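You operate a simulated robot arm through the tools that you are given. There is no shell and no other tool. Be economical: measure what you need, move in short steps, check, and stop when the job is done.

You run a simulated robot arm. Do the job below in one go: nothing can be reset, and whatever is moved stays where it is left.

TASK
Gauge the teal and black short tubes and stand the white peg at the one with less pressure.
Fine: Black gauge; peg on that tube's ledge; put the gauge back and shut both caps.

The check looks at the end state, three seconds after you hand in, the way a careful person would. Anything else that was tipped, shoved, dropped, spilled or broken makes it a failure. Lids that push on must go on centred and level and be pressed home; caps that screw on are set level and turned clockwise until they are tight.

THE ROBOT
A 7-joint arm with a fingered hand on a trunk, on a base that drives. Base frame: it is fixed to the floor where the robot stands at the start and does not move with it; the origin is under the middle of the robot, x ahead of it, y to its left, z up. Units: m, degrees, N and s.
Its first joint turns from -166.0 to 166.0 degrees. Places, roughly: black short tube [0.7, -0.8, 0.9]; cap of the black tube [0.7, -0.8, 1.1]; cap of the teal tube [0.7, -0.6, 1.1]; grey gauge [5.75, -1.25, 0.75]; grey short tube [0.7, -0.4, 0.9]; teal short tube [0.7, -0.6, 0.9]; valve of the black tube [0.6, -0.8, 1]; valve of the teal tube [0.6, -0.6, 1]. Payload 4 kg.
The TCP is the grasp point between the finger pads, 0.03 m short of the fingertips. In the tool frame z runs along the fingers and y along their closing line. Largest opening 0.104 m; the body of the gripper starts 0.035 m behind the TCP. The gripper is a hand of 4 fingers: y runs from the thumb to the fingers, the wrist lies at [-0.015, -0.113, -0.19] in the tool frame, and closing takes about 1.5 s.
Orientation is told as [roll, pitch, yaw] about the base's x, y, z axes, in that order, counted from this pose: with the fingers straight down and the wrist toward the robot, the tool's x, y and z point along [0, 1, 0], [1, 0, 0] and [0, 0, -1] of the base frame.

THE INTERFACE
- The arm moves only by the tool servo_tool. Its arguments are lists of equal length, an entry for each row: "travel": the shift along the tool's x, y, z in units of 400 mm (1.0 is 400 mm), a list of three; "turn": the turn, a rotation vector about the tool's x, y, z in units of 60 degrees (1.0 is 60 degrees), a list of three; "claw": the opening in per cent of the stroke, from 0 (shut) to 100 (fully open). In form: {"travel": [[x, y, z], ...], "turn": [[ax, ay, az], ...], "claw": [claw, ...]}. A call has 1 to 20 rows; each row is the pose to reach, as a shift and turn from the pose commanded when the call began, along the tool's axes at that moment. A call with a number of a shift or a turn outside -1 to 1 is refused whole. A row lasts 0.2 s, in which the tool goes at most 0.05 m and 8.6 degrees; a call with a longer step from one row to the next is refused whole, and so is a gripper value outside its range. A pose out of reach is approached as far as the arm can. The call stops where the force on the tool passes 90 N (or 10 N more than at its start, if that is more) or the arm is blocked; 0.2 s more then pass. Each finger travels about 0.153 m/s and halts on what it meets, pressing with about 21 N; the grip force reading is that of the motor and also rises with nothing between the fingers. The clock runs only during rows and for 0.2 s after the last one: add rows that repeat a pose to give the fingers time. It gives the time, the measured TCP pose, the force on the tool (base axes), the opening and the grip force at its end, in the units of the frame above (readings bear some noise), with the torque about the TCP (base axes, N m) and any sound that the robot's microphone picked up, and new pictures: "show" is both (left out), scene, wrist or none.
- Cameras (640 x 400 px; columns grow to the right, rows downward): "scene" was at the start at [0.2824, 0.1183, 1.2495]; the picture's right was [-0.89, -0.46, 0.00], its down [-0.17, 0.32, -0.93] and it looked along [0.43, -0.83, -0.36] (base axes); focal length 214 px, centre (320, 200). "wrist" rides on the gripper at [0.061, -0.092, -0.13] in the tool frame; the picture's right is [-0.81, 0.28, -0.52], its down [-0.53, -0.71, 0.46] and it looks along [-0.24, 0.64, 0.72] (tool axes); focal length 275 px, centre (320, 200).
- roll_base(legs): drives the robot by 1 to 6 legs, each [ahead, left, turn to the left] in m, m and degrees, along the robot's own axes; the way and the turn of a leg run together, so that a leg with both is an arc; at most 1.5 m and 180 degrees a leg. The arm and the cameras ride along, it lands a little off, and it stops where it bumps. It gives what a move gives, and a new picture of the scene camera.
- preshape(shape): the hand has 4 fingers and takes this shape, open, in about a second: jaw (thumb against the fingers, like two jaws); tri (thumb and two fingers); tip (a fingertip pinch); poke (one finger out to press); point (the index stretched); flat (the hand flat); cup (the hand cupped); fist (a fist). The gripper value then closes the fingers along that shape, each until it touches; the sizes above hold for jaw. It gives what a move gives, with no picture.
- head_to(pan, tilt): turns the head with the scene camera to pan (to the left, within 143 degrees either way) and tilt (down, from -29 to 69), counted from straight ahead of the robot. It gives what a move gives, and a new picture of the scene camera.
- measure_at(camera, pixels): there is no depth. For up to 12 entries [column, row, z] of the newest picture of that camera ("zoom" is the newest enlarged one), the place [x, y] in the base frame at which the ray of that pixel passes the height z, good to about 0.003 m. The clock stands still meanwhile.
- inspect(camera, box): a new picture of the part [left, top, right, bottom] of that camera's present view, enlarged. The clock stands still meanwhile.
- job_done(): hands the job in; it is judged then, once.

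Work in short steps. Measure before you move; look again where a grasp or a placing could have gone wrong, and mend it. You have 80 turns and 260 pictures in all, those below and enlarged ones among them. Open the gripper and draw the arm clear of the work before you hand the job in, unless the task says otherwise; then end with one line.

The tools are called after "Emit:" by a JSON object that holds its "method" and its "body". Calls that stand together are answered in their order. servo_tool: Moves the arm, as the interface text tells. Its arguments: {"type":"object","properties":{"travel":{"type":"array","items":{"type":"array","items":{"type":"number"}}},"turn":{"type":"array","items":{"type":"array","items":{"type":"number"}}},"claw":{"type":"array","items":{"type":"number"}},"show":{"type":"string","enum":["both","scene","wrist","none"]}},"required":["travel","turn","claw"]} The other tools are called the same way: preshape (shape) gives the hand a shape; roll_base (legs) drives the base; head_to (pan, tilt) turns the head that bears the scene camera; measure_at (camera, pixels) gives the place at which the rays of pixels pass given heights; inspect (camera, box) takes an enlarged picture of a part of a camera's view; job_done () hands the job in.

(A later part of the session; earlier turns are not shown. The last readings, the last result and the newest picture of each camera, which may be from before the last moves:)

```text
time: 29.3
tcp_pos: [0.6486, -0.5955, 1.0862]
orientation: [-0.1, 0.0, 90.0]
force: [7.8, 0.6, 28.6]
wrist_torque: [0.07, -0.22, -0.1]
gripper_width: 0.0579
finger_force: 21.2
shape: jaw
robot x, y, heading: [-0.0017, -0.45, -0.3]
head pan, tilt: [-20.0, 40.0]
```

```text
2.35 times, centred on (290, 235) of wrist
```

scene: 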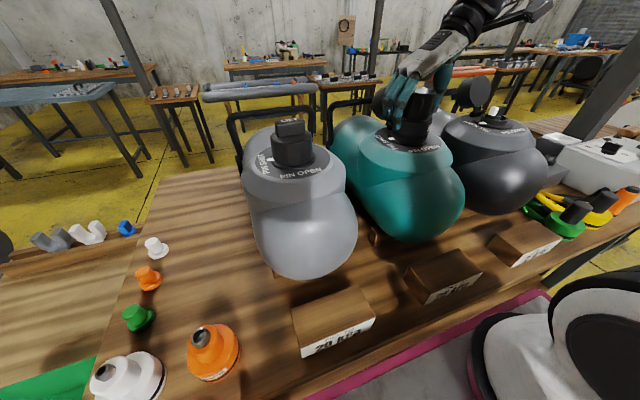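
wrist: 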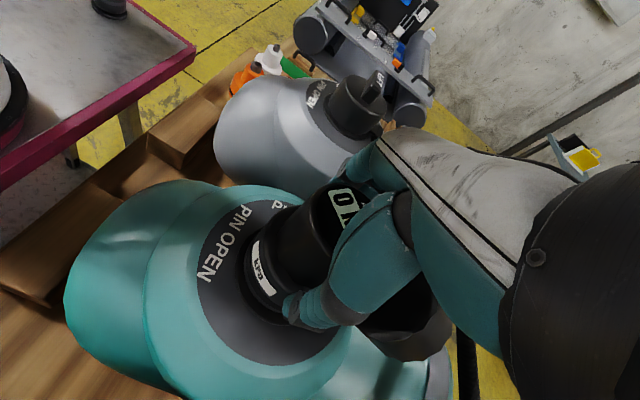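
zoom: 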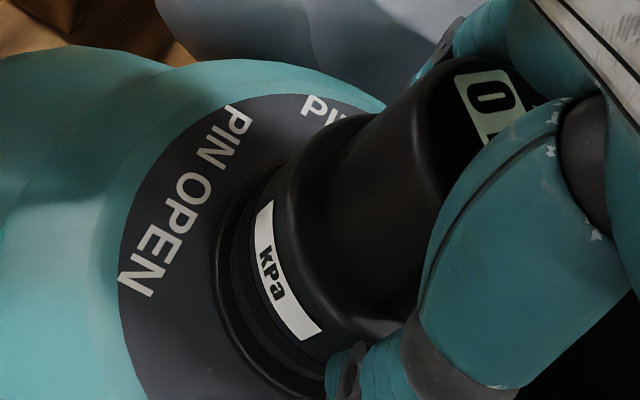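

The hand slid down the barrel at 28 N, so the gauge is resting on something. It encloses the ring, so I open the fingers and rise to see how it sits and what it shows.

Emit:
{"method": "servo_tool", "body": {"travel": [[0, 0, 0], [0, 0, 0], [0, 0, 0], [0, 0, 0], [0, 0, 0], [0, 0, -0.05], [0, 0, -0.12], [0, 0, -0.2], [0, 0, -0.28], [0, 0, -0.36], [0, 0, -0.4]], "turn": [[0, 0, 0], [0, 0, 0], [0, 0, 0], [0, 0, 0], [0, 0, 0], [0, 0, 0], [0, 0, 0], [0, 0, 0], [0, 0, 0], [0, 0, 0], [0, 0, 0]], "claw": [60, 80, 100, 100, 100, 100, 100, 100, 100, 100, 100]}}

Emit:
{"method": "inspect", "body": {"camera": "scene", "box": [350, 60, 470, 160]}}

Emit:
{"method": "inspect", "body": {"camera": "wrist", "box": [160, 220, 360, 380]}}

```text
time: 31.7
tcp_pos: [0.6497, -0.5959, 1.2457]
orientation: [0.0, 0.0, 90.1]
force: [-1.0, 0.6, 0.9]
wrist_torque: [0.0, 0.02, 0.01]
gripper_width: 0.1036
finger_force: 0.1
shape: jaw
robot x, y, heading: [-0.0025, -0.4515, -0.3]
head pan, tilt: [-20.0, 40.0]
```

scene: 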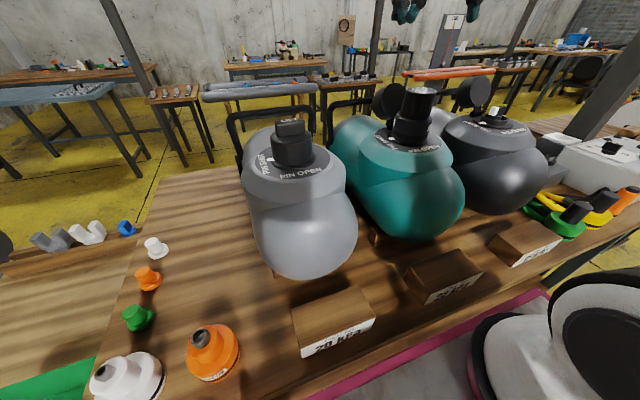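
wrist: 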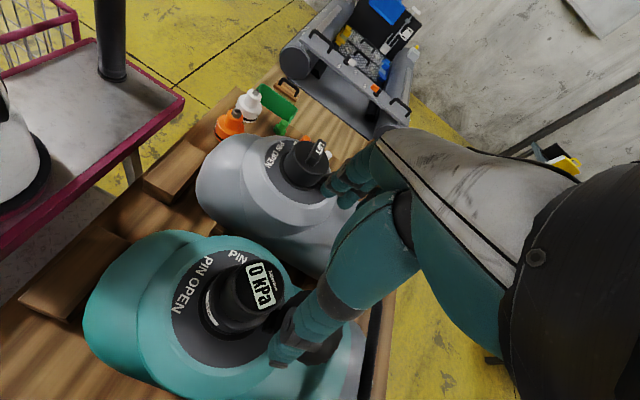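

```text
4.00 times, centred on (410, 110) of scene
```

zoom: 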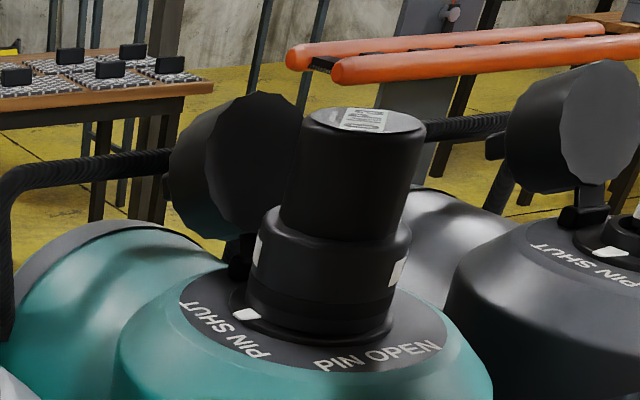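

```text
2.50 times, centred on (260, 300) of wrist
```

zoom: 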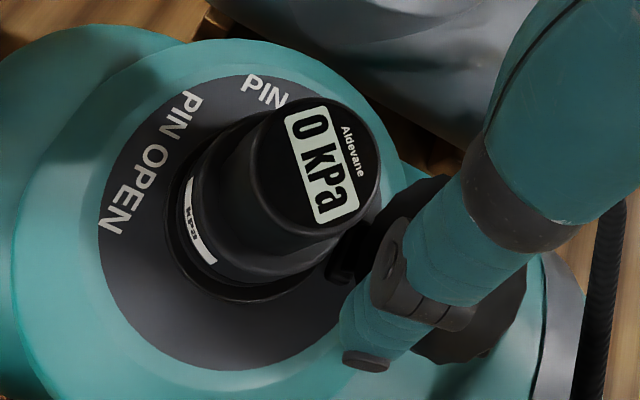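

The gauge stands on the valve but reads 0 kPa. I check whether it is fully home by triangulating its top: wrist centre and scene centre.

Emit:
{"method": "measure_at", "body": {"camera": "wrist", "pixels": [[258.4, 285.2, 1.1], [258.4, 285.2, 1.15]]}}

Emit:
{"method": "measure_at", "body": {"camera": "scene", "pixels": [[421.5, 91, 1.1], [421.5, 91, 1.15]]}}

Emit:
{"method": "inspect", "body": {"camera": "scene", "box": [395, 100, 445, 150]}}

```text
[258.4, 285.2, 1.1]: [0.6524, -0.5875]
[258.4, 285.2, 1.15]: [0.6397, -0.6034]
```

```text
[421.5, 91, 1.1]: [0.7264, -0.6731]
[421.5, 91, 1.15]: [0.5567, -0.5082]
```

```text
8.00 times, centred on (420, 125) of scene
```

zoom: 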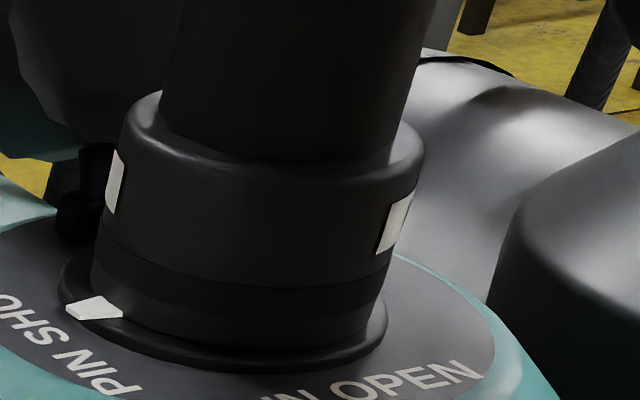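

The gauge is flush on the flange (top z≈1.124) yet reads 0. I re-grip it and try pressing while twisting, watching the display.

Emit:
{"method": "servo_tool", "body": {"travel": [[0, 0, 0.09], [0, 0, 0.18], [0, 0, 0.27], [0, 0, 0.33], [0, 0, 0.36], [0, 0, 0.36], [0, 0, 0.36], [0, 0, 0.36], [0, 0, 0.36], [0, 0, 0.36], [0, 0, 0.36]], "turn": [[0, 0, 0], [0, 0, 0], [0, 0, 0], [0, 0, 0], [0, 0, 0], [0, 0, 0], [0, 0, 0], [0, 0, 0], [0, 0, 0], [0, 0, 0], [0, 0, 0]], "claw": [100, 100, 100, 100, 100, 70, 40, 0, 0, 0, 0], "show": "none"}}

Emit:
{"method": "servo_tool", "body": {"travel": [[0, 0, 0.005], [0, 0, 0.005], [0, 0, 0.005], [0, 0, 0.005], [0, 0, 0.005]], "turn": [[0, 0, 0], [0, 0, 0.1], [0, 0, 0.2], [0, 0, 0.3], [0, 0, 0.3]], "claw": [0, 0, 0, 0, 0]}}

Emit:
{"method": "inspect", "body": {"camera": "wrist", "box": [180, 150, 400, 320]}}

```text
time: 34.1
tcp_pos: [0.6473, -0.5966, 1.1016]
orientation: [0.0, -0.1, 90.0]
force: [1.2, -1.8, 2.1]
wrist_torque: [-0.15, -0.02, 0.03]
gripper_width: 0.059
finger_force: 21.0
shape: jaw
robot x, y, heading: [-0.0056, -0.4552, -0.2]
head pan, tilt: [-20.0, 40.0]
```

```text
time: 35.3
tcp_pos: [0.648, -0.5963, 1.1]
orientation: [0.0, 0.0, 72.0]
force: [0.1, 0.9, 9.1]
wrist_torque: [-0.05, 0.03, 0.09]
gripper_width: 0.0588
finger_force: 21.2
shape: jaw
robot x, y, heading: [-0.0034, -0.4512, -0.4]
head pan, tilt: [-20.0, 40.0]
```

scene: 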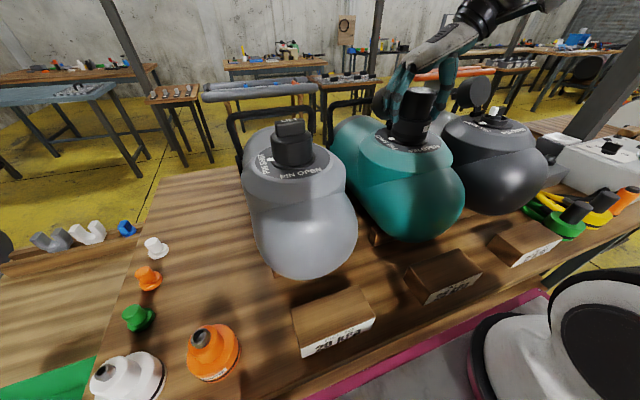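
wrist: 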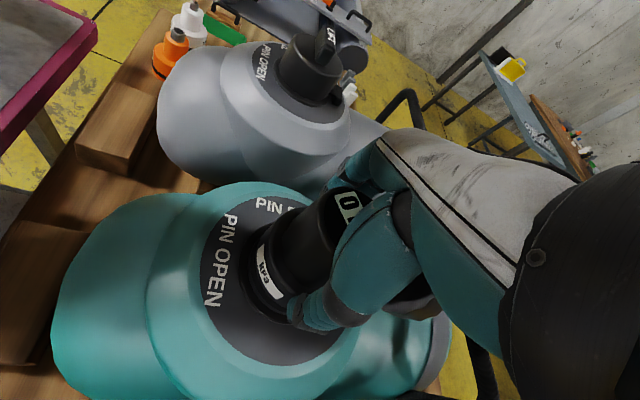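

```text
2.35 times, centred on (290, 235) of wrist
```

zoom: 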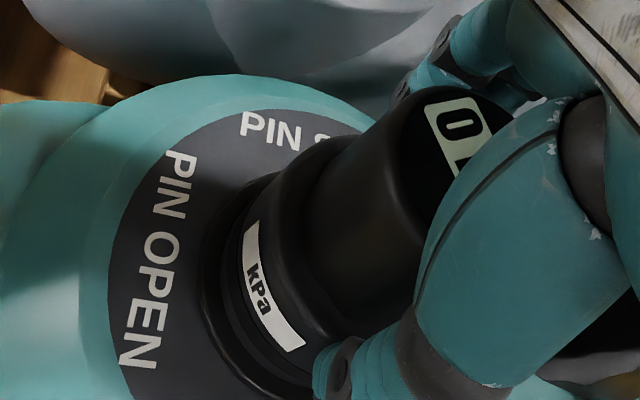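

Clockwise 18° turned freely with still 0. Continue clockwise 40° more under light pressing and read the torque.

Emit:
{"method": "servo_tool", "body": {"travel": [[0, 0, 0.01], [0, 0, 0.015], [0, 0, 0.015], [0, 0, 0.015], [0, 0, 0.015], [0, 0, 0.015], [0, 0, 0.015]], "turn": [[0, 0, 0], [0, 0, 0.14], [0, 0, 0.28], [0, 0, 0.42], [0, 0, 0.56], [0, 0, 0.7], [0, 0, 0.7]], "claw": [0, 0, 0, 0, 0, 0, 0], "show": "none"}}

Emit:
{"method": "inspect", "body": {"camera": "wrist", "box": [180, 150, 400, 320]}}

```text
time: 36.9
tcp_pos: [0.6486, -0.5946, 1.0941]
orientation: [-0.1, 0.0, 30.0]
force: [-3.1, 5.7, 21.2]
wrist_torque: [0.04, 0.06, 0.52]
gripper_width: 0.0588
finger_force: 21.1
shape: jaw
robot x, y, heading: [-0.0028, -0.4526, -0.2]
head pan, tilt: [-20.0, 40.0]
```

```text
2.35 times, centred on (290, 235) of wrist
```

zoom: 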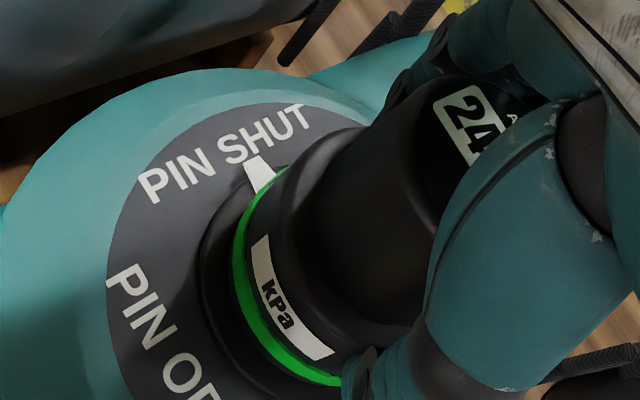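

The gauge locked: green band and "24…" on the display. I enlarge for a full reading without letting go.

Emit:
{"method": "inspect", "body": {"camera": "wrist", "box": [320, 170, 400, 230]}}

Emit:
{"method": "inspect", "body": {"camera": "scene", "box": [385, 70, 455, 130]}}

```text
6.67 times, centred on (360, 200) of wrist
```

zoom: 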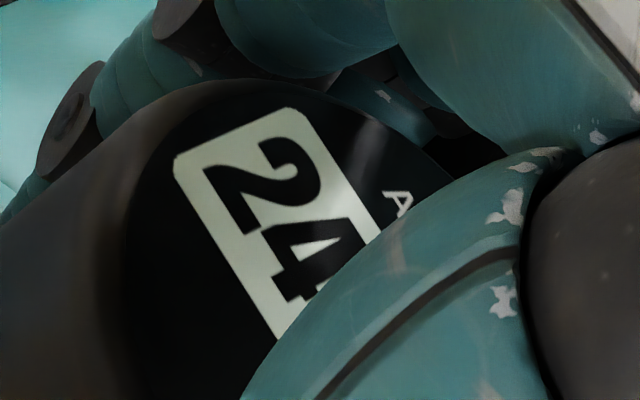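

```text
6.67 times, centred on (420, 100) of scene
```

zoom: 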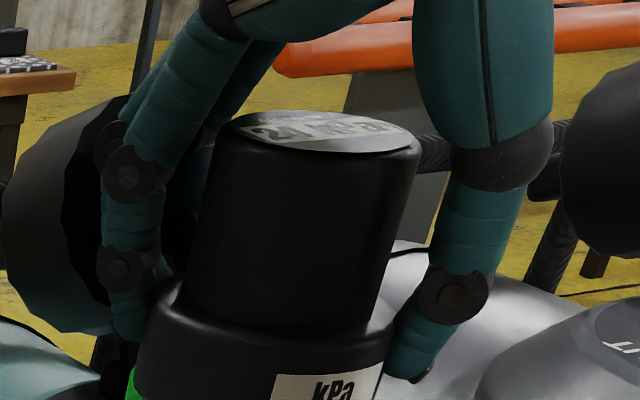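

It reads "24 kPa". Now I untwist 60° counter-clockwise with pressing relieved, and check it reads 0 with no green.

Emit:
{"method": "servo_tool", "body": {"travel": [[0, 0, -0.005], [0, 0, -0.006], [0, 0, -0.006], [0, 0, -0.006], [0, 0, -0.006], [0, 0, -0.006], [0, 0, -0.006], [0, 0, -0.006], [0, 0, -0.006]], "turn": [[0, 0, 0], [0, 0, -0.13], [0, 0, -0.26], [0, 0, -0.39], [0, 0, -0.52], [0, 0, -0.65], [0, 0, -0.78], [0, 0, -0.91], [0, 0, -1.0]], "claw": [0, 0, 0, 0, 0, 0, 0, 0, 0], "show": "none"}}

Emit:
{"method": "inspect", "body": {"camera": "wrist", "box": [180, 150, 400, 320]}}

```text
time: 38.9
tcp_pos: [0.6494, -0.5963, 1.0954]
orientation: [0.0, -0.1, 90.1]
force: [7.1, -3.7, 5.8]
wrist_torque: [-0.25, -0.14, -0.2]
gripper_width: 0.0588
finger_force: 21.1
shape: jaw
robot x, y, heading: [-0.0009, -0.448, -0.3]
head pan, tilt: [-20.0, 40.0]
```

```text
2.35 times, centred on (290, 235) of wrist
```

zoom: 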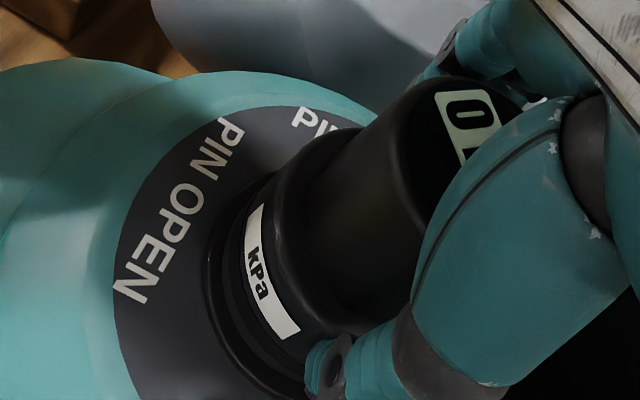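

Unlocked and back to 0. Lift the gauge straight up, then look at the bare teal valve again.

Emit:
{"method": "servo_tool", "body": {"travel": [[0, 0, -0.03], [0, 0, -0.06], [0, 0, -0.12], [0, 0, -0.2], [0, 0, -0.3], [0, 0, -0.4], [0, 0, -0.45]], "turn": [[0, 0, 0], [0, 0, 0], [0, 0, 0], [0, 0, 0], [0, 0, 0], [0, 0, 0], [0, 0, 0]], "claw": [0, 0, 0, 0, 0, 0, 0], "show": "scene"}}

Emit:
{"method": "inspect", "body": {"camera": "scene", "box": [370, 70, 550, 170]}}

```text
time: 40.5
tcp_pos: [0.648, -0.5956, 1.2768]
orientation: [0.0, 0.1, 90.1]
force: [0.4, -0.9, -1.4]
wrist_torque: [-0.01, -0.01, 0.01]
gripper_width: 0.0585
finger_force: 20.9
shape: jaw
robot x, y, heading: [0.001, -0.4531, -0.3]
head pan, tilt: [-20.0, 40.0]
```

scene: 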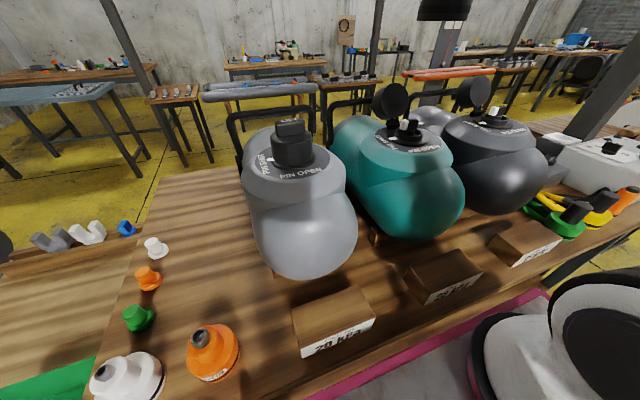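

```text
3.56 times, centred on (460, 120) of scene
```

zoom: 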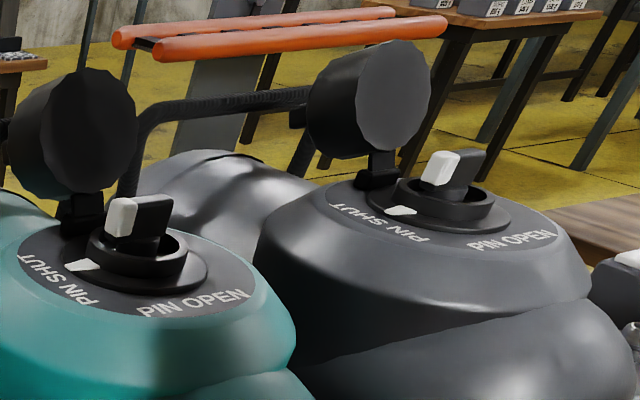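

The teal valve is unchanged. Move to the same relative spot before the black tube for measuring.

Emit:
{"method": "servo_tool", "body": {"travel": [[0.1, 0, -0.06], [0.1075, -0.1, -0.06], [0.1075, -0.2, -0.06], [0.1075, -0.3, -0.06], [0.1075, -0.4, -0.06], [0.1075, -0.465, -0.06], [0.1075, -0.465, -0.06]], "turn": [[0, 0, 0], [0, 0, 0], [0, 0, 0], [0, 0, 0], [0, 0, 0], [0, 0, 0], [0, 0, 0]], "claw": [0, 0, 0, 0, 0, 0, 0]}}

Emit:
{"method": "inspect", "body": {"camera": "wrist", "box": [180, 270, 360, 400]}}

Emit:
{"method": "inspect", "body": {"camera": "scene", "box": [450, 70, 550, 160]}}

```text
time: 42.1
tcp_pos: [0.6074, -0.7799, 1.2996]
orientation: [0.1, 0.0, 90.1]
force: [0.3, -0.5, -2.3]
wrist_torque: [-0.02, 0.03, -0.04]
gripper_width: 0.0587
finger_force: 20.9
shape: jaw
robot x, y, heading: [-0.0012, -0.4526, -0.4]
head pan, tilt: [-20.0, 40.0]
```

scene: 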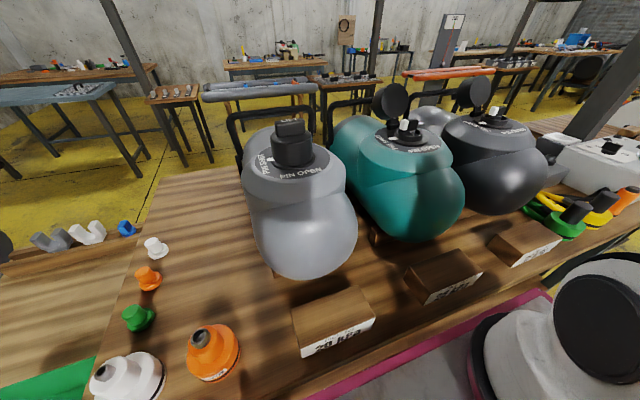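
wrist: 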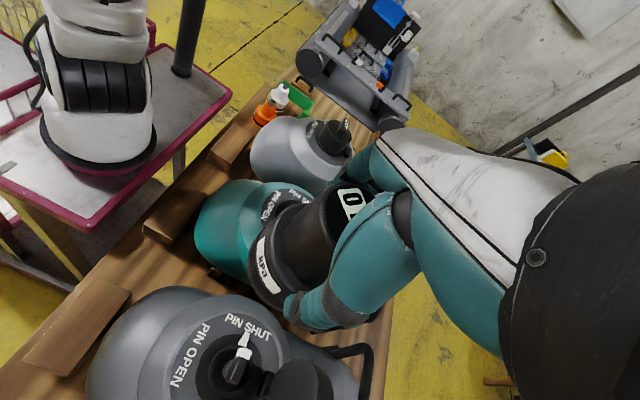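

```text
3.08 times, centred on (270, 335) of wrist
```

zoom: 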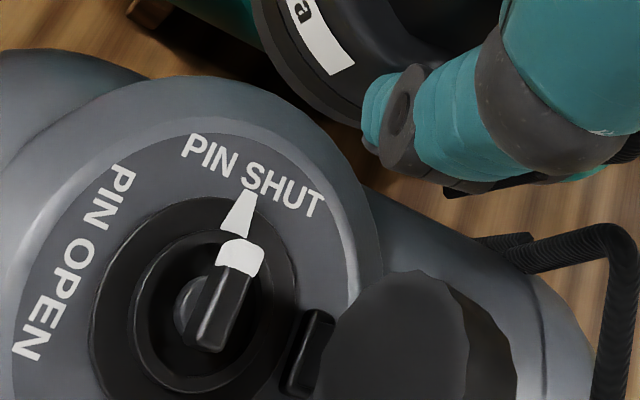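

```text
4.44 times, centred on (500, 115) of scene
```

zoom: 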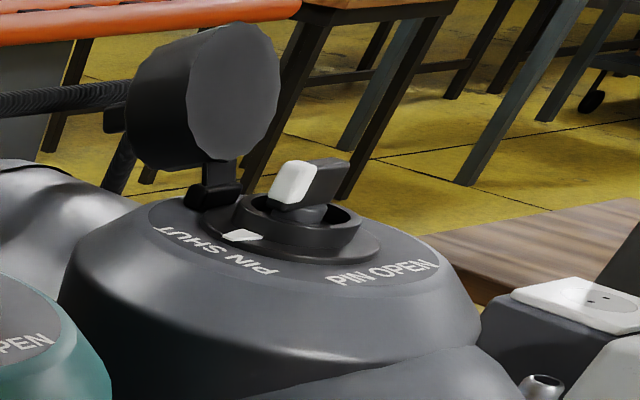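

Black valve ring: wrist ≈(232,371), scene ≈(496.2,120.6). Measure both.

Emit:
{"method": "measure_at", "body": {"camera": "wrist", "pixels": [[232, 371, 1.0], [232, 371, 1.045], [230, 370, 1.036]]}}

Emit:
{"method": "measure_at", "body": {"camera": "scene", "pixels": [[496.2, 120.6, 1.0], [496.2, 120.6, 1.05], [496.6, 124, 1.036]]}}

```text
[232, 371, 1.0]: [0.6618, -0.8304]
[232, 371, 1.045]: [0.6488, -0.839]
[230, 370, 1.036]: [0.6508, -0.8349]
```

```text
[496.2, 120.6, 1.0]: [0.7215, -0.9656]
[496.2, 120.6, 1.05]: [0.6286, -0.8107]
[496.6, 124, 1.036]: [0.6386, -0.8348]
```

Black valve axis ≈(0.649,-0.836). Move above it, descend to TCP z≈1.13 and check.

Emit:
{"method": "servo_tool", "body": {"travel": [[-0.05, -0.07, 0], [-0.104, -0.14, 0], [-0.104, -0.14, 0.1], [-0.104, -0.14, 0.2], [-0.104, -0.14, 0.3], [-0.104, -0.14, 0.38], [-0.104, -0.14, 0.42], [-0.104, -0.14, 0.42]], "turn": [[0, 0, 0], [0, 0, 0], [0, 0, 0], [0, 0, 0], [0, 0, 0], [0, 0, 0], [0, 0, 0], [0, 0, 0]], "claw": [0, 0, 0, 0, 0, 0, 0, 0]}}

Emit:
{"method": "inspect", "body": {"camera": "scene", "box": [440, 50, 560, 150]}}

Emit:
{"method": "inspect", "body": {"camera": "wrist", "box": [180, 200, 400, 370]}}

```text
time: 43.9
tcp_pos: [0.6485, -0.8396, 1.131]
orientation: [0.0, 0.0, 90.2]
force: [0.1, -1.3, -1.4]
wrist_torque: [0.04, -0.03, 0.0]
gripper_width: 0.0586
finger_force: 20.8
shape: jaw
robot x, y, heading: [0.0014, -0.4524, 0.0]
head pan, tilt: [-20.0, 40.0]
```

scene: 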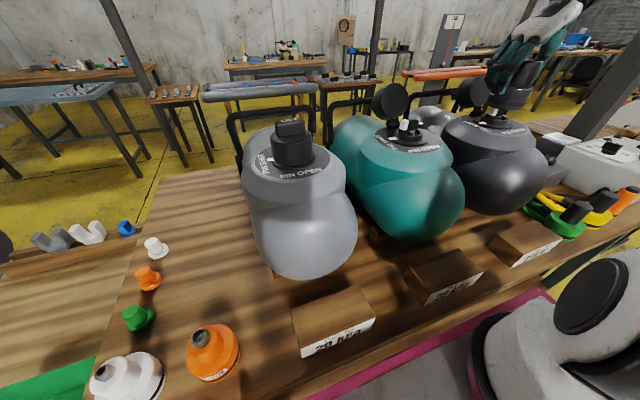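
wrist: 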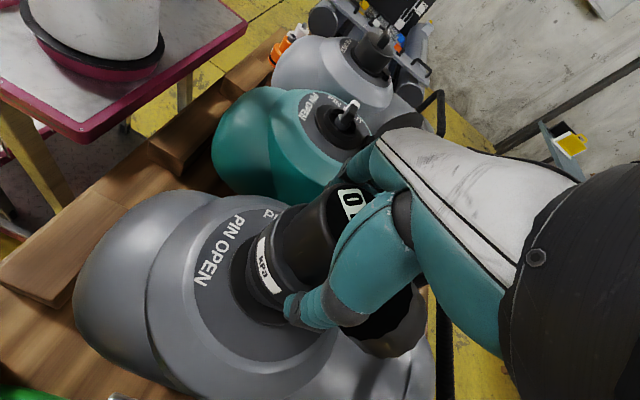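

```text
4.00 times, centred on (500, 100) of scene
```

zoom: 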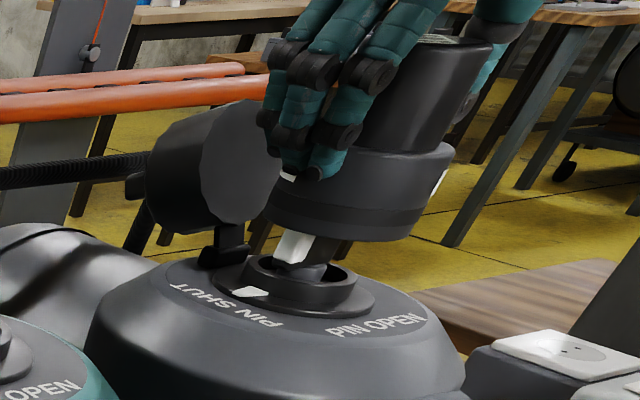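

```text
2.35 times, centred on (290, 285) of wrist
```

zoom: 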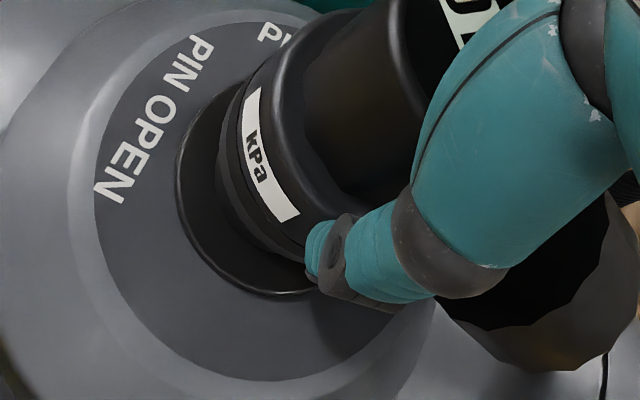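

Well centred, same relative view as on teal. Lower slowly onto the valve.

Emit:
{"method": "servo_tool", "body": {"travel": [[0, 0, 0.02], [0, 0, 0.04], [0, 0, 0.06], [0, 0, 0.075], [0, 0, 0.085], [0, 0, 0.092], [0, 0, 0.092]], "turn": [[0, 0, 0], [0, 0, 0], [0, 0, 0], [0, 0, 0], [0, 0, 0], [0, 0, 0], [0, 0, 0]], "claw": [0, 0, 0, 0, 0, 0, 0], "show": "none"}}

Emit:
{"method": "inspect", "body": {"camera": "scene", "box": [440, 50, 560, 150]}}

Emit:
{"method": "inspect", "body": {"camera": "wrist", "box": [180, 150, 400, 320]}}

```text
time: 45.5
tcp_pos: [0.6482, -0.8367, 1.0947]
orientation: [0.0, 0.1, 90.1]
force: [3.2, 0.0, 12.7]
wrist_torque: [-0.06, -0.07, -0.04]
gripper_width: 0.0586
finger_force: 20.9
shape: jaw
robot x, y, heading: [-0.0003, -0.4545, -0.2]
head pan, tilt: [-20.0, 40.0]
```

```text
4.00 times, centred on (500, 100) of scene
```

zoom: 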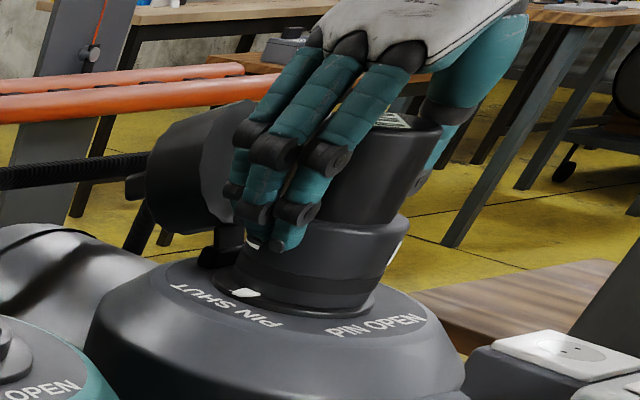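

```text
2.35 times, centred on (290, 235) of wrist
```

zoom: 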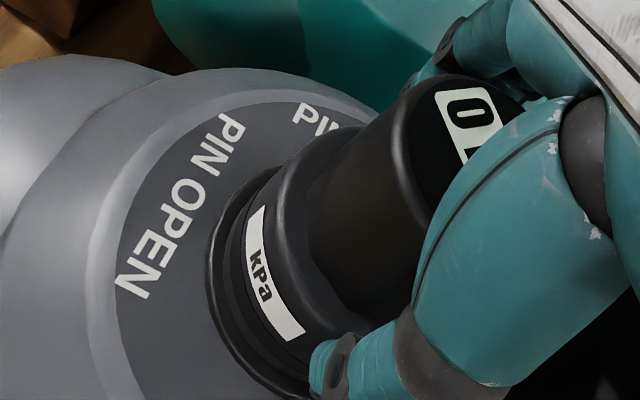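

Seated with 13 N. Press a bit and twist 60° clockwise to lock.

Emit:
{"method": "servo_tool", "body": {"travel": [[0, 0, 0.006], [0, 0, 0.01], [0, 0, 0.01], [0, 0, 0.01], [0, 0, 0.01], [0, 0, 0.01], [0, 0, 0.01], [0, 0, 0.01], [0, 0, 0.01], [0, 0, 0.01]], "turn": [[0, 0, 0], [0, 0, 0.13], [0, 0, 0.26], [0, 0, 0.39], [0, 0, 0.52], [0, 0, 0.65], [0, 0, 0.78], [0, 0, 0.91], [0, 0, 1.0], [0, 0, 1.0]], "claw": [0, 0, 0, 0, 0, 0, 0, 0, 0, 0], "show": "none"}}

Emit:
{"method": "inspect", "body": {"camera": "wrist", "box": [180, 150, 400, 320]}}

Emit:
{"method": "inspect", "body": {"camera": "scene", "box": [480, 60, 540, 110]}}

```text
time: 47.7
tcp_pos: [0.6472, -0.8381, 1.0918]
orientation: [0.0, -0.1, 30.0]
force: [0.0, 3.4, 12.0]
wrist_torque: [-0.06, 0.06, 0.69]
gripper_width: 0.0575
finger_force: 21.0
shape: jaw
robot x, y, heading: [-0.0003, -0.4492, -0.3]
head pan, tilt: [-20.0, 40.0]
```

```text
2.35 times, centred on (290, 235) of wrist
```

zoom: 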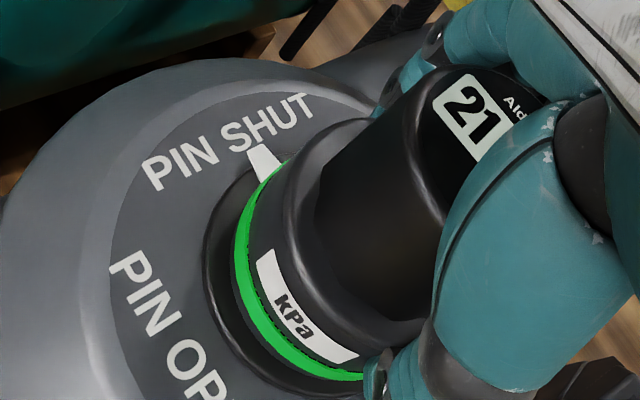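

```text
8.00 times, centred on (510, 85) of scene
```

zoom: 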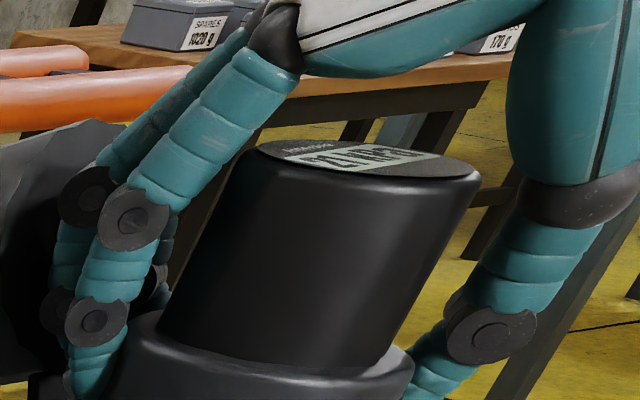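

Black reads 21 kPa, less than teal's 24 kPa: the peg goes on the black tube's ledge. Untwist the gauge and check.

Emit:
{"method": "servo_tool", "body": {"travel": [[0, 0, -0.003], [0, 0, -0.003], [0, 0, -0.003], [0, 0, -0.003], [0, 0, -0.003], [0, 0, -0.003], [0, 0, -0.003], [0, 0, -0.003], [0, 0, -0.003]], "turn": [[0, 0, 0], [0, 0, -0.13], [0, 0, -0.26], [0, 0, -0.39], [0, 0, -0.52], [0, 0, -0.65], [0, 0, -0.78], [0, 0, -0.91], [0, 0, -1.0]], "claw": [0, 0, 0, 0, 0, 0, 0, 0, 0], "show": "none"}}

Emit:
{"method": "inspect", "body": {"camera": "wrist", "box": [180, 150, 400, 320]}}

```text
time: 49.7
tcp_pos: [0.6481, -0.8384, 1.0925]
orientation: [0.1, 0.0, 90.2]
force: [8.0, -1.0, 5.7]
wrist_torque: [-0.24, -0.16, -0.57]
gripper_width: 0.0572
finger_force: 20.8
shape: jaw
robot x, y, heading: [0.0005, -0.4515, -0.3]
head pan, tilt: [-20.0, 40.0]
```

```text
2.35 times, centred on (290, 235) of wrist
```

zoom: 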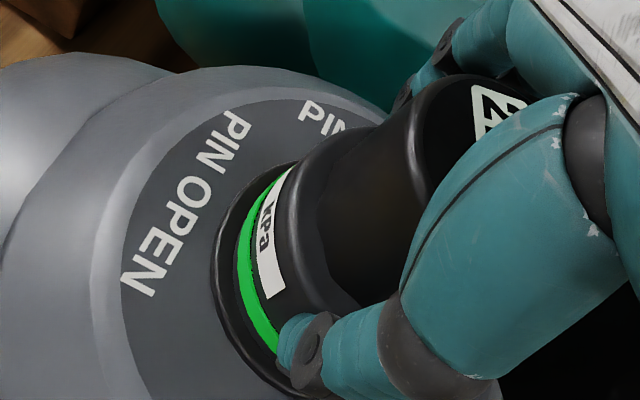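

Still green: the hand slipped around the barrel. I reopen, re-grip slightly higher at yaw 90, and untwist again with light downward push.

Emit:
{"method": "servo_tool", "body": {"travel": [[0, 0, 0], [0, 0, 0], [0, 0, 0], [0, 0, -0.015], [0, 0, -0.015], [0, 0, -0.015], [0, 0, -0.015], [0, 0, -0.015], [0, 0, -0.015], [0, 0, -0.015]], "turn": [[0, 0, 0], [0, 0, 0], [0, 0, 0], [0, 0, 0], [0, 0, 0], [0, 0, 0], [0, 0, 0], [0, 0, 0], [0, 0, 0], [0, 0, 0]], "claw": [80, 80, 80, 80, 80, 40, 0, 0, 0, 0]}}

Emit:
{"method": "inspect", "body": {"camera": "wrist", "box": [180, 150, 400, 320]}}

```text
time: 51.9
tcp_pos: [0.6476, -0.8386, 1.0996]
orientation: [0.0, 0.0, 90.0]
force: [0.6, -1.5, -0.6]
wrist_torque: [-0.06, 0.02, -0.02]
gripper_width: 0.0576
finger_force: 20.7
shape: jaw
robot x, y, heading: [0.0025, -0.4522, -0.2]
head pan, tilt: [-20.0, 40.0]
```

scene: 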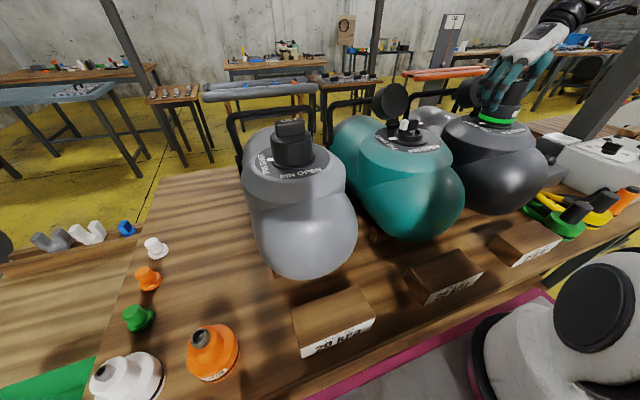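
wrist: 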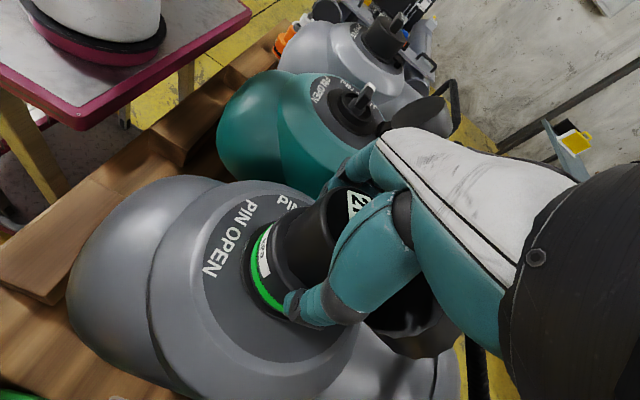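

```text
2.35 times, centred on (290, 235) of wrist
```

zoom: 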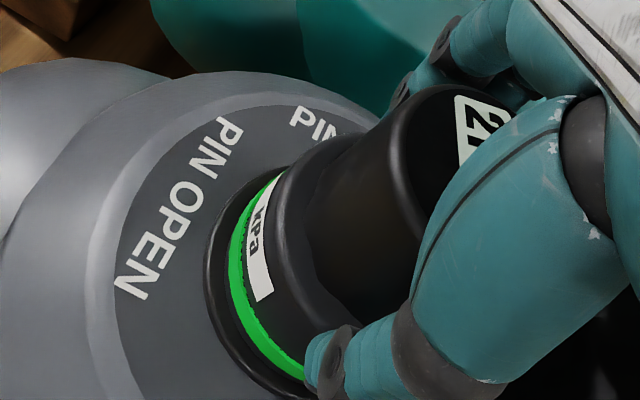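

Label shows the gauge lags ~20°. Twist 30° more counter-clockwise.

Emit:
{"method": "servo_tool", "body": {"travel": [[0, 0, 0.003], [0, 0, 0.003], [0, 0, 0.003], [0, 0, 0.003], [0, 0, 0.003], [0, 0, 0.003], [0, 0, 0.003]], "turn": [[0, 0, -0.1], [0, 0, -0.2], [0, 0, -0.3], [0, 0, -0.4], [0, 0, -0.5], [0, 0, -0.5], [0, 0, -0.5]], "claw": [0, 0, 0, 0, 0, 0, 0], "show": "none"}}

Emit:
{"method": "inspect", "body": {"camera": "wrist", "box": [180, 150, 400, 320]}}

```text
time: 53.5
tcp_pos: [0.647, -0.8372, 1.0969]
orientation: [0.0, 0.0, 120.1]
force: [3.7, 2.2, 5.6]
wrist_torque: [-0.15, -0.19, -0.78]
gripper_width: 0.0554
finger_force: 21.1
shape: jaw
robot x, y, heading: [-0.0001, -0.4525, -0.3]
head pan, tilt: [-20.0, 40.0]
```

```text
2.35 times, centred on (290, 235) of wrist
```

zoom: 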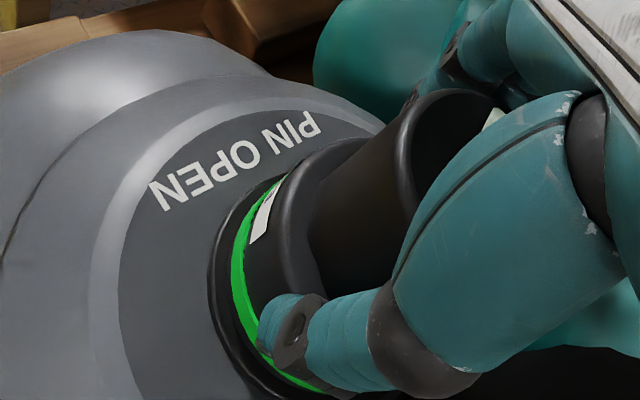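

Slipping again (width 0.0554 indicates an off-centre chord). I open, rise and look at the gauge to regrip it centred.

Emit:
{"method": "servo_tool", "body": {"travel": [[0, 0, 0], [0, 0, 0], [0, 0, 0], [0, 0, -0.05], [0, 0, -0.12], [0, 0, -0.22], [0, 0, -0.32], [0, 0, -0.4]], "turn": [[0, 0, 0], [0, 0, 0], [0, 0, 0], [0, 0, 0.1], [0, 0, 0.2], [0, 0, 0.3], [0, 0, 0.4], [0, 0, 0.5]], "claw": [85, 85, 85, 100, 100, 100, 100, 100]}}

Emit:
{"method": "inspect", "body": {"camera": "wrist", "box": [160, 220, 360, 380]}}

Emit:
{"method": "inspect", "body": {"camera": "scene", "box": [450, 60, 550, 150]}}

```text
time: 55.3
tcp_pos: [0.6491, -0.8393, 1.2571]
orientation: [0.0, 0.0, 89.9]
force: [-0.4, -0.3, -0.7]
wrist_torque: [0.05, -0.02, 0.01]
gripper_width: 0.1039
finger_force: 0.0
shape: jaw
robot x, y, heading: [-0.0022, -0.4472, -0.3]
head pan, tilt: [-20.0, 40.0]
```

scene: 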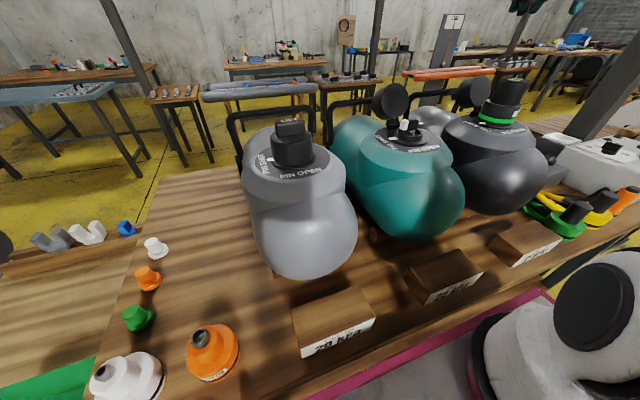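
wrist: 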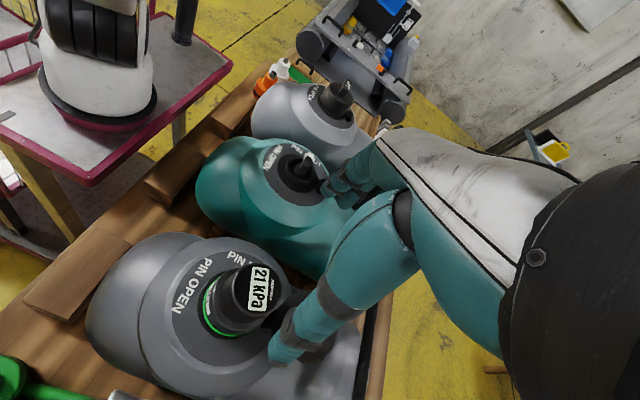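

```text
2.50 times, centred on (260, 300) of wrist
```

zoom: 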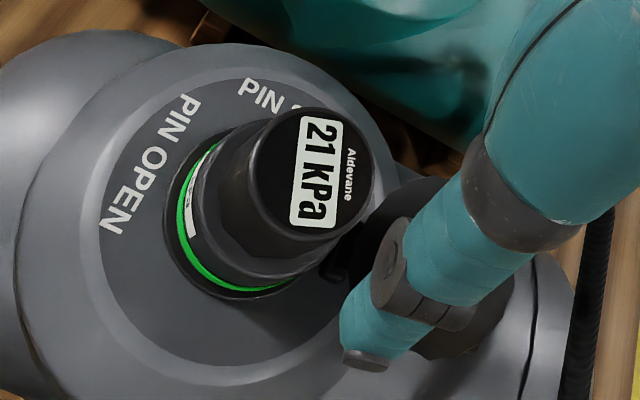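

```text
4.44 times, centred on (500, 105) of scene
```

zoom: 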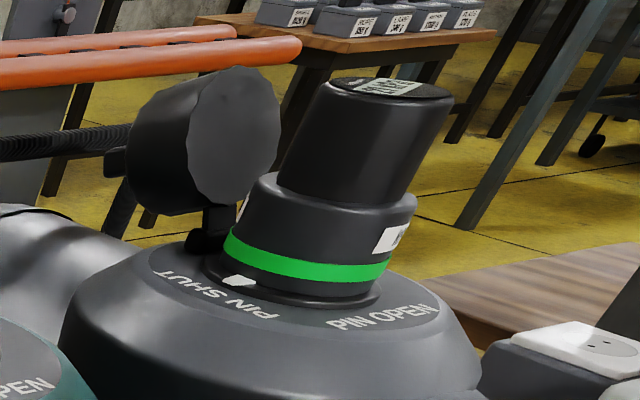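

Display clearly shows 21 kPa and the gauge is ~25° clockwise of its mounting angle. I re-grip lower (TCP 1.089) for more torque and untwist with a downward push.

Emit:
{"method": "servo_tool", "body": {"travel": [[0, 0.008, 0.09], [0, 0.008, 0.18], [0, 0.008, 0.27], [0, 0.008, 0.35], [0, 0.008, 0.4], [0, 0.008, 0.415], [0, 0.008, 0.415], [0, 0.008, 0.415], [0, 0.008, 0.415], [0, 0.008, 0.415], [0, 0.008, 0.415], [0, 0.008, 0.415]], "turn": [[0, 0, 0.08], [0, 0, 0.16], [0, 0, 0.25], [0, 0, 0.25], [0, 0, 0.25], [0, 0, 0.25], [0, 0, 0.25], [0, 0, 0.25], [0, 0, 0.25], [0, 0, 0.25], [0, 0, 0.25], [0, 0, 0.25]], "claw": [90, 90, 90, 90, 90, 90, 60, 30, 0, 0, 0, 0], "show": "none"}}

Emit:
{"method": "servo_tool", "body": {"travel": [[0, 0, 0.008], [0, 0, 0.01], [0, 0, 0.01], [0, 0, 0.01], [0, 0, 0.01], [0, 0, 0.01], [0, 0, 0.01], [0, 0, 0.01]], "turn": [[0, 0, 0], [0, 0, -0.1], [0, 0, -0.2], [0, 0, -0.3], [0, 0, -0.4], [0, 0, -0.5], [0, 0, -0.6], [0, 0, -0.6]], "claw": [0, 0, 0, 0, 0, 0, 0, 0]}}

Emit:
{"method": "inspect", "body": {"camera": "wrist", "box": [180, 150, 400, 320]}}

```text
time: 57.9
tcp_pos: [0.6478, -0.8351, 1.0915]
orientation: [0.1, -0.1, 75.0]
force: [-0.4, -1.6, -2.5]
wrist_torque: [0.0, 0.05, 0.09]
gripper_width: 0.0586
finger_force: 20.9
shape: jaw
robot x, y, heading: [0.0012, -0.4546, -0.6]
head pan, tilt: [-20.0, 40.0]
```

```text
time: 59.7
tcp_pos: [0.6462, -0.8359, 1.0878]
orientation: [0.0, -0.2, 111.1]
force: [-5.4, -3.0, 6.5]
wrist_torque: [-0.29, 0.09, -0.46]
gripper_width: 0.0549
finger_force: 21.1
shape: jaw
robot x, y, heading: [-0.0008, -0.4546, -0.4]
head pan, tilt: [-20.0, 40.0]
```

scene: 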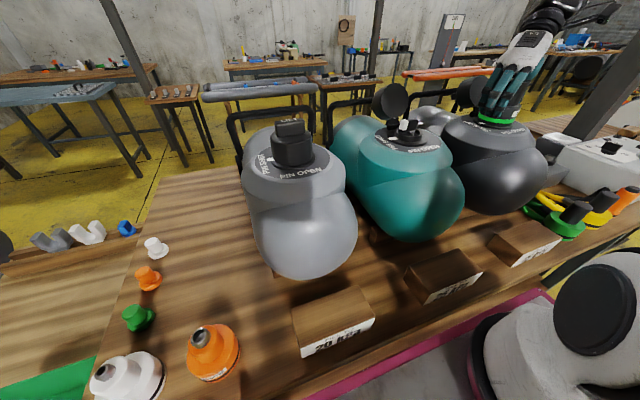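
wrist: 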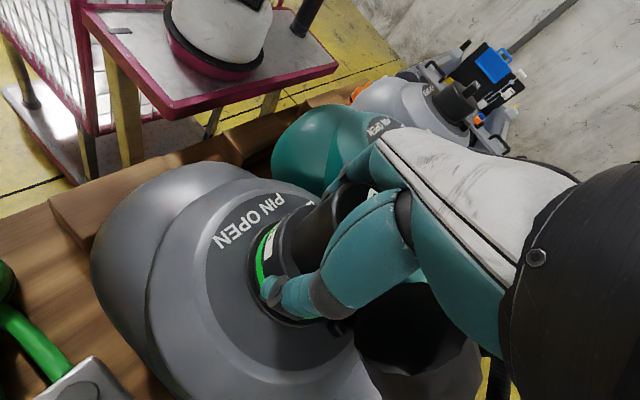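

```text
2.35 times, centred on (290, 235) of wrist
```

zoom: 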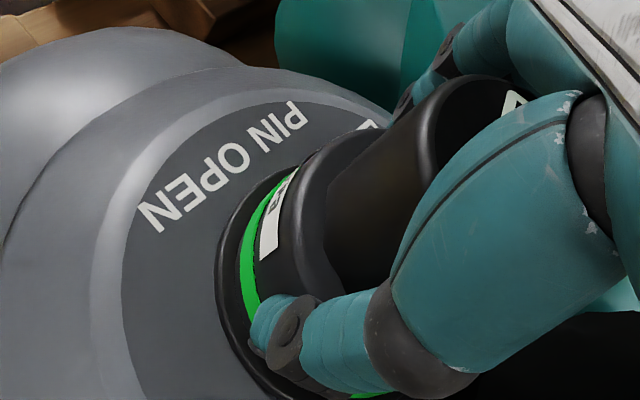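

Slipping again with the thumb skidding. I check whether the gauge moved at all, via the scene view.

Emit:
{"method": "inspect", "body": {"camera": "scene", "box": [450, 60, 550, 150]}}

Emit:
{"method": "servo_tool", "body": {"travel": [[0, 0, 0], [0, 0, 0], [0, 0, 0], [0, 0, -0.05], [0, 0, -0.12], [0, 0, -0.22], [0, 0, -0.32], [0, 0, -0.42]], "turn": [[0, 0, 0], [0, 0, 0], [0, 0, 0], [0, 0, 0.07], [0, 0, 0.14], [0, 0, 0.21], [0, 0, 0.28], [0, 0, 0.35]], "claw": [85, 85, 85, 100, 100, 100, 100, 100], "show": "wrist"}}

Emit:
{"method": "inspect", "body": {"camera": "wrist", "box": [160, 220, 360, 380]}}

Emit:
{"method": "inspect", "body": {"camera": "scene", "box": [450, 60, 550, 150]}}

```text
4.44 times, centred on (500, 105) of scene
```

zoom: 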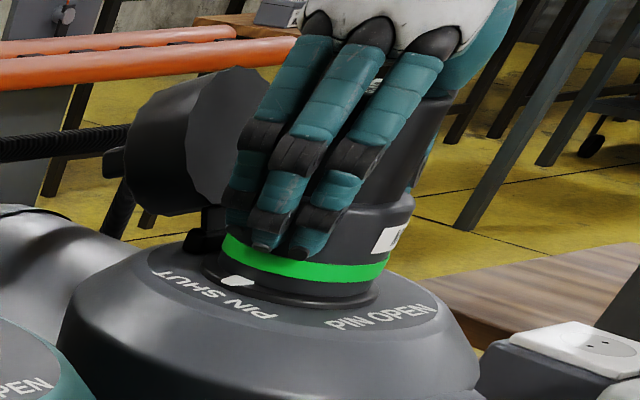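

```text
time: 61.5
tcp_pos: [0.6485, -0.835, 1.2557]
orientation: [0.0, -0.1, 90.0]
force: [0.2, 0.2, -0.4]
wrist_torque: [0.03, 0.0, 0.0]
gripper_width: 0.1039
finger_force: 0.0
shape: jaw
robot x, y, heading: [-0.0043, -0.4543, -0.5]
head pan, tilt: [-20.0, 40.0]
```

wrist: 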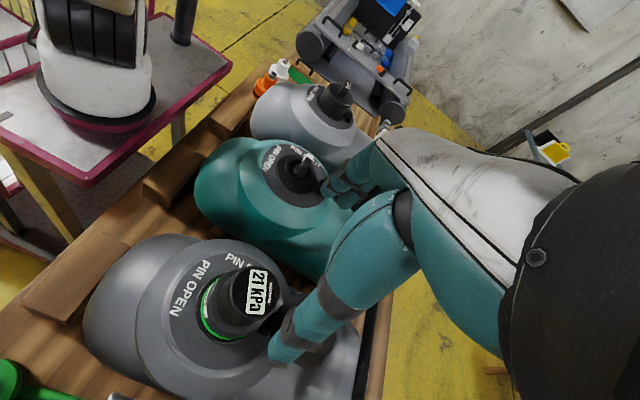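

```text
2.50 times, centred on (260, 300) of wrist
```

zoom: 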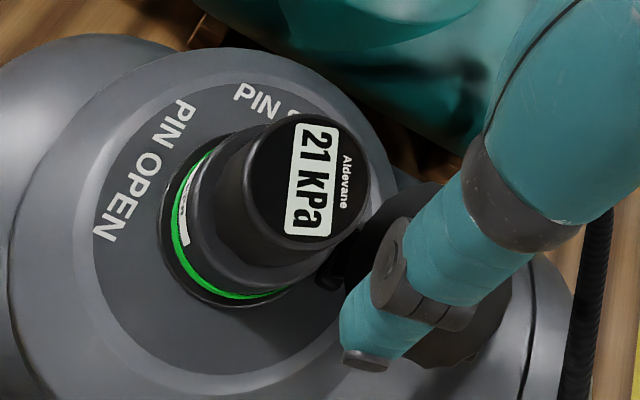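

```text
4.44 times, centred on (500, 105) of scene
```

zoom: 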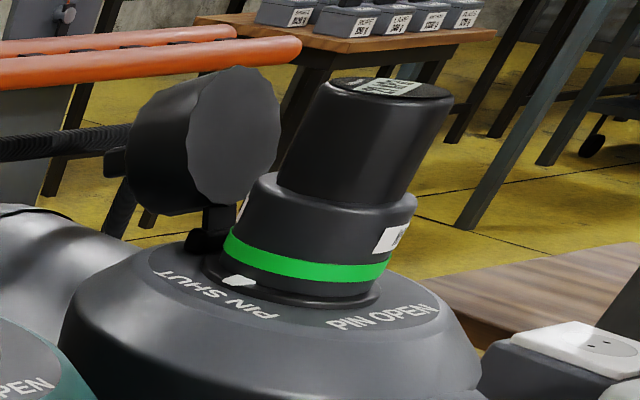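

The gauge did not move, so the lock seems to need a firm push. I re-grip and push down further, so the palm bears on the gauge top, and read the force before twisting.

Emit:
{"method": "servo_tool", "body": {"travel": [[0, 0, 0.09], [0, 0, 0.18], [0, 0, 0.27], [0, 0, 0.35], [0, 0, 0.4], [0, 0, 0.42], [0, 0, 0.42], [0, 0, 0.42], [0, 0, 0.42], [0, 0, 0.42], [0, 0, 0.42]], "turn": [[0, 0, 0.08], [0, 0, 0.16], [0, 0, 0.25], [0, 0, 0.33], [0, 0, 0.33], [0, 0, 0.33], [0, 0, 0.33], [0, 0, 0.33], [0, 0, 0.33], [0, 0, 0.33], [0, 0, 0.33]], "claw": [90, 90, 90, 90, 90, 90, 60, 30, 0, 0, 0], "show": "none"}}

Emit:
{"method": "servo_tool", "body": {"travel": [[0, 0, 0.008], [0, 0, 0.016], [0, 0, 0.024], [0, 0, 0.03], [0, 0, 0.03]], "turn": [[0, 0, 0], [0, 0, 0], [0, 0, 0], [0, 0, 0], [0, 0, 0]], "claw": [0, 0, 0, 0, 0], "show": "scene"}}

Emit:
{"method": "inspect", "body": {"camera": "scene", "box": [450, 60, 550, 150]}}

```text
time: 63.9
tcp_pos: [0.6499, -0.836, 1.0878]
orientation: [0.0, 0.0, 70.2]
force: [0.9, -3.1, -1.0]
wrist_torque: [-0.07, -0.03, -0.04]
gripper_width: 0.0588
finger_force: 20.6
shape: jaw
robot x, y, heading: [0.0003, -0.4541, -0.2]
head pan, tilt: [-20.0, 40.0]
```

```text
time: 65.1
tcp_pos: [0.6477, -0.8356, 1.0777]
orientation: [-0.2, 0.1, 70.2]
force: [7.2, -7.8, 47.9]
wrist_torque: [0.0, -0.15, -0.11]
gripper_width: 0.0586
finger_force: 20.9
shape: jaw
robot x, y, heading: [-0.0031, -0.4497, 0.1]
head pan, tilt: [-20.0, 40.0]
```

scene: 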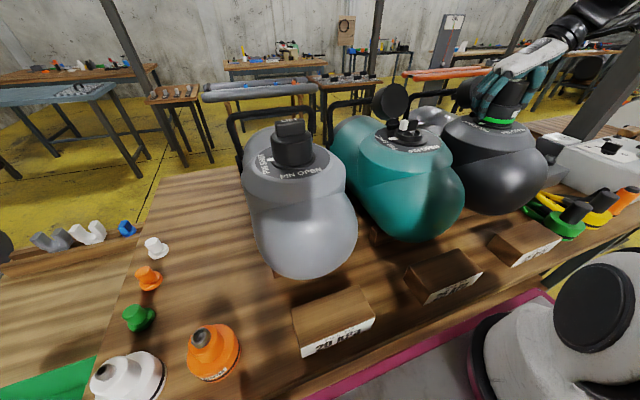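

```text
4.44 times, centred on (500, 105) of scene
```

zoom: 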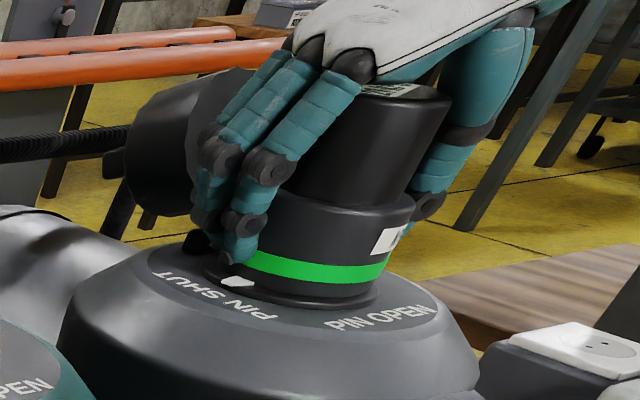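

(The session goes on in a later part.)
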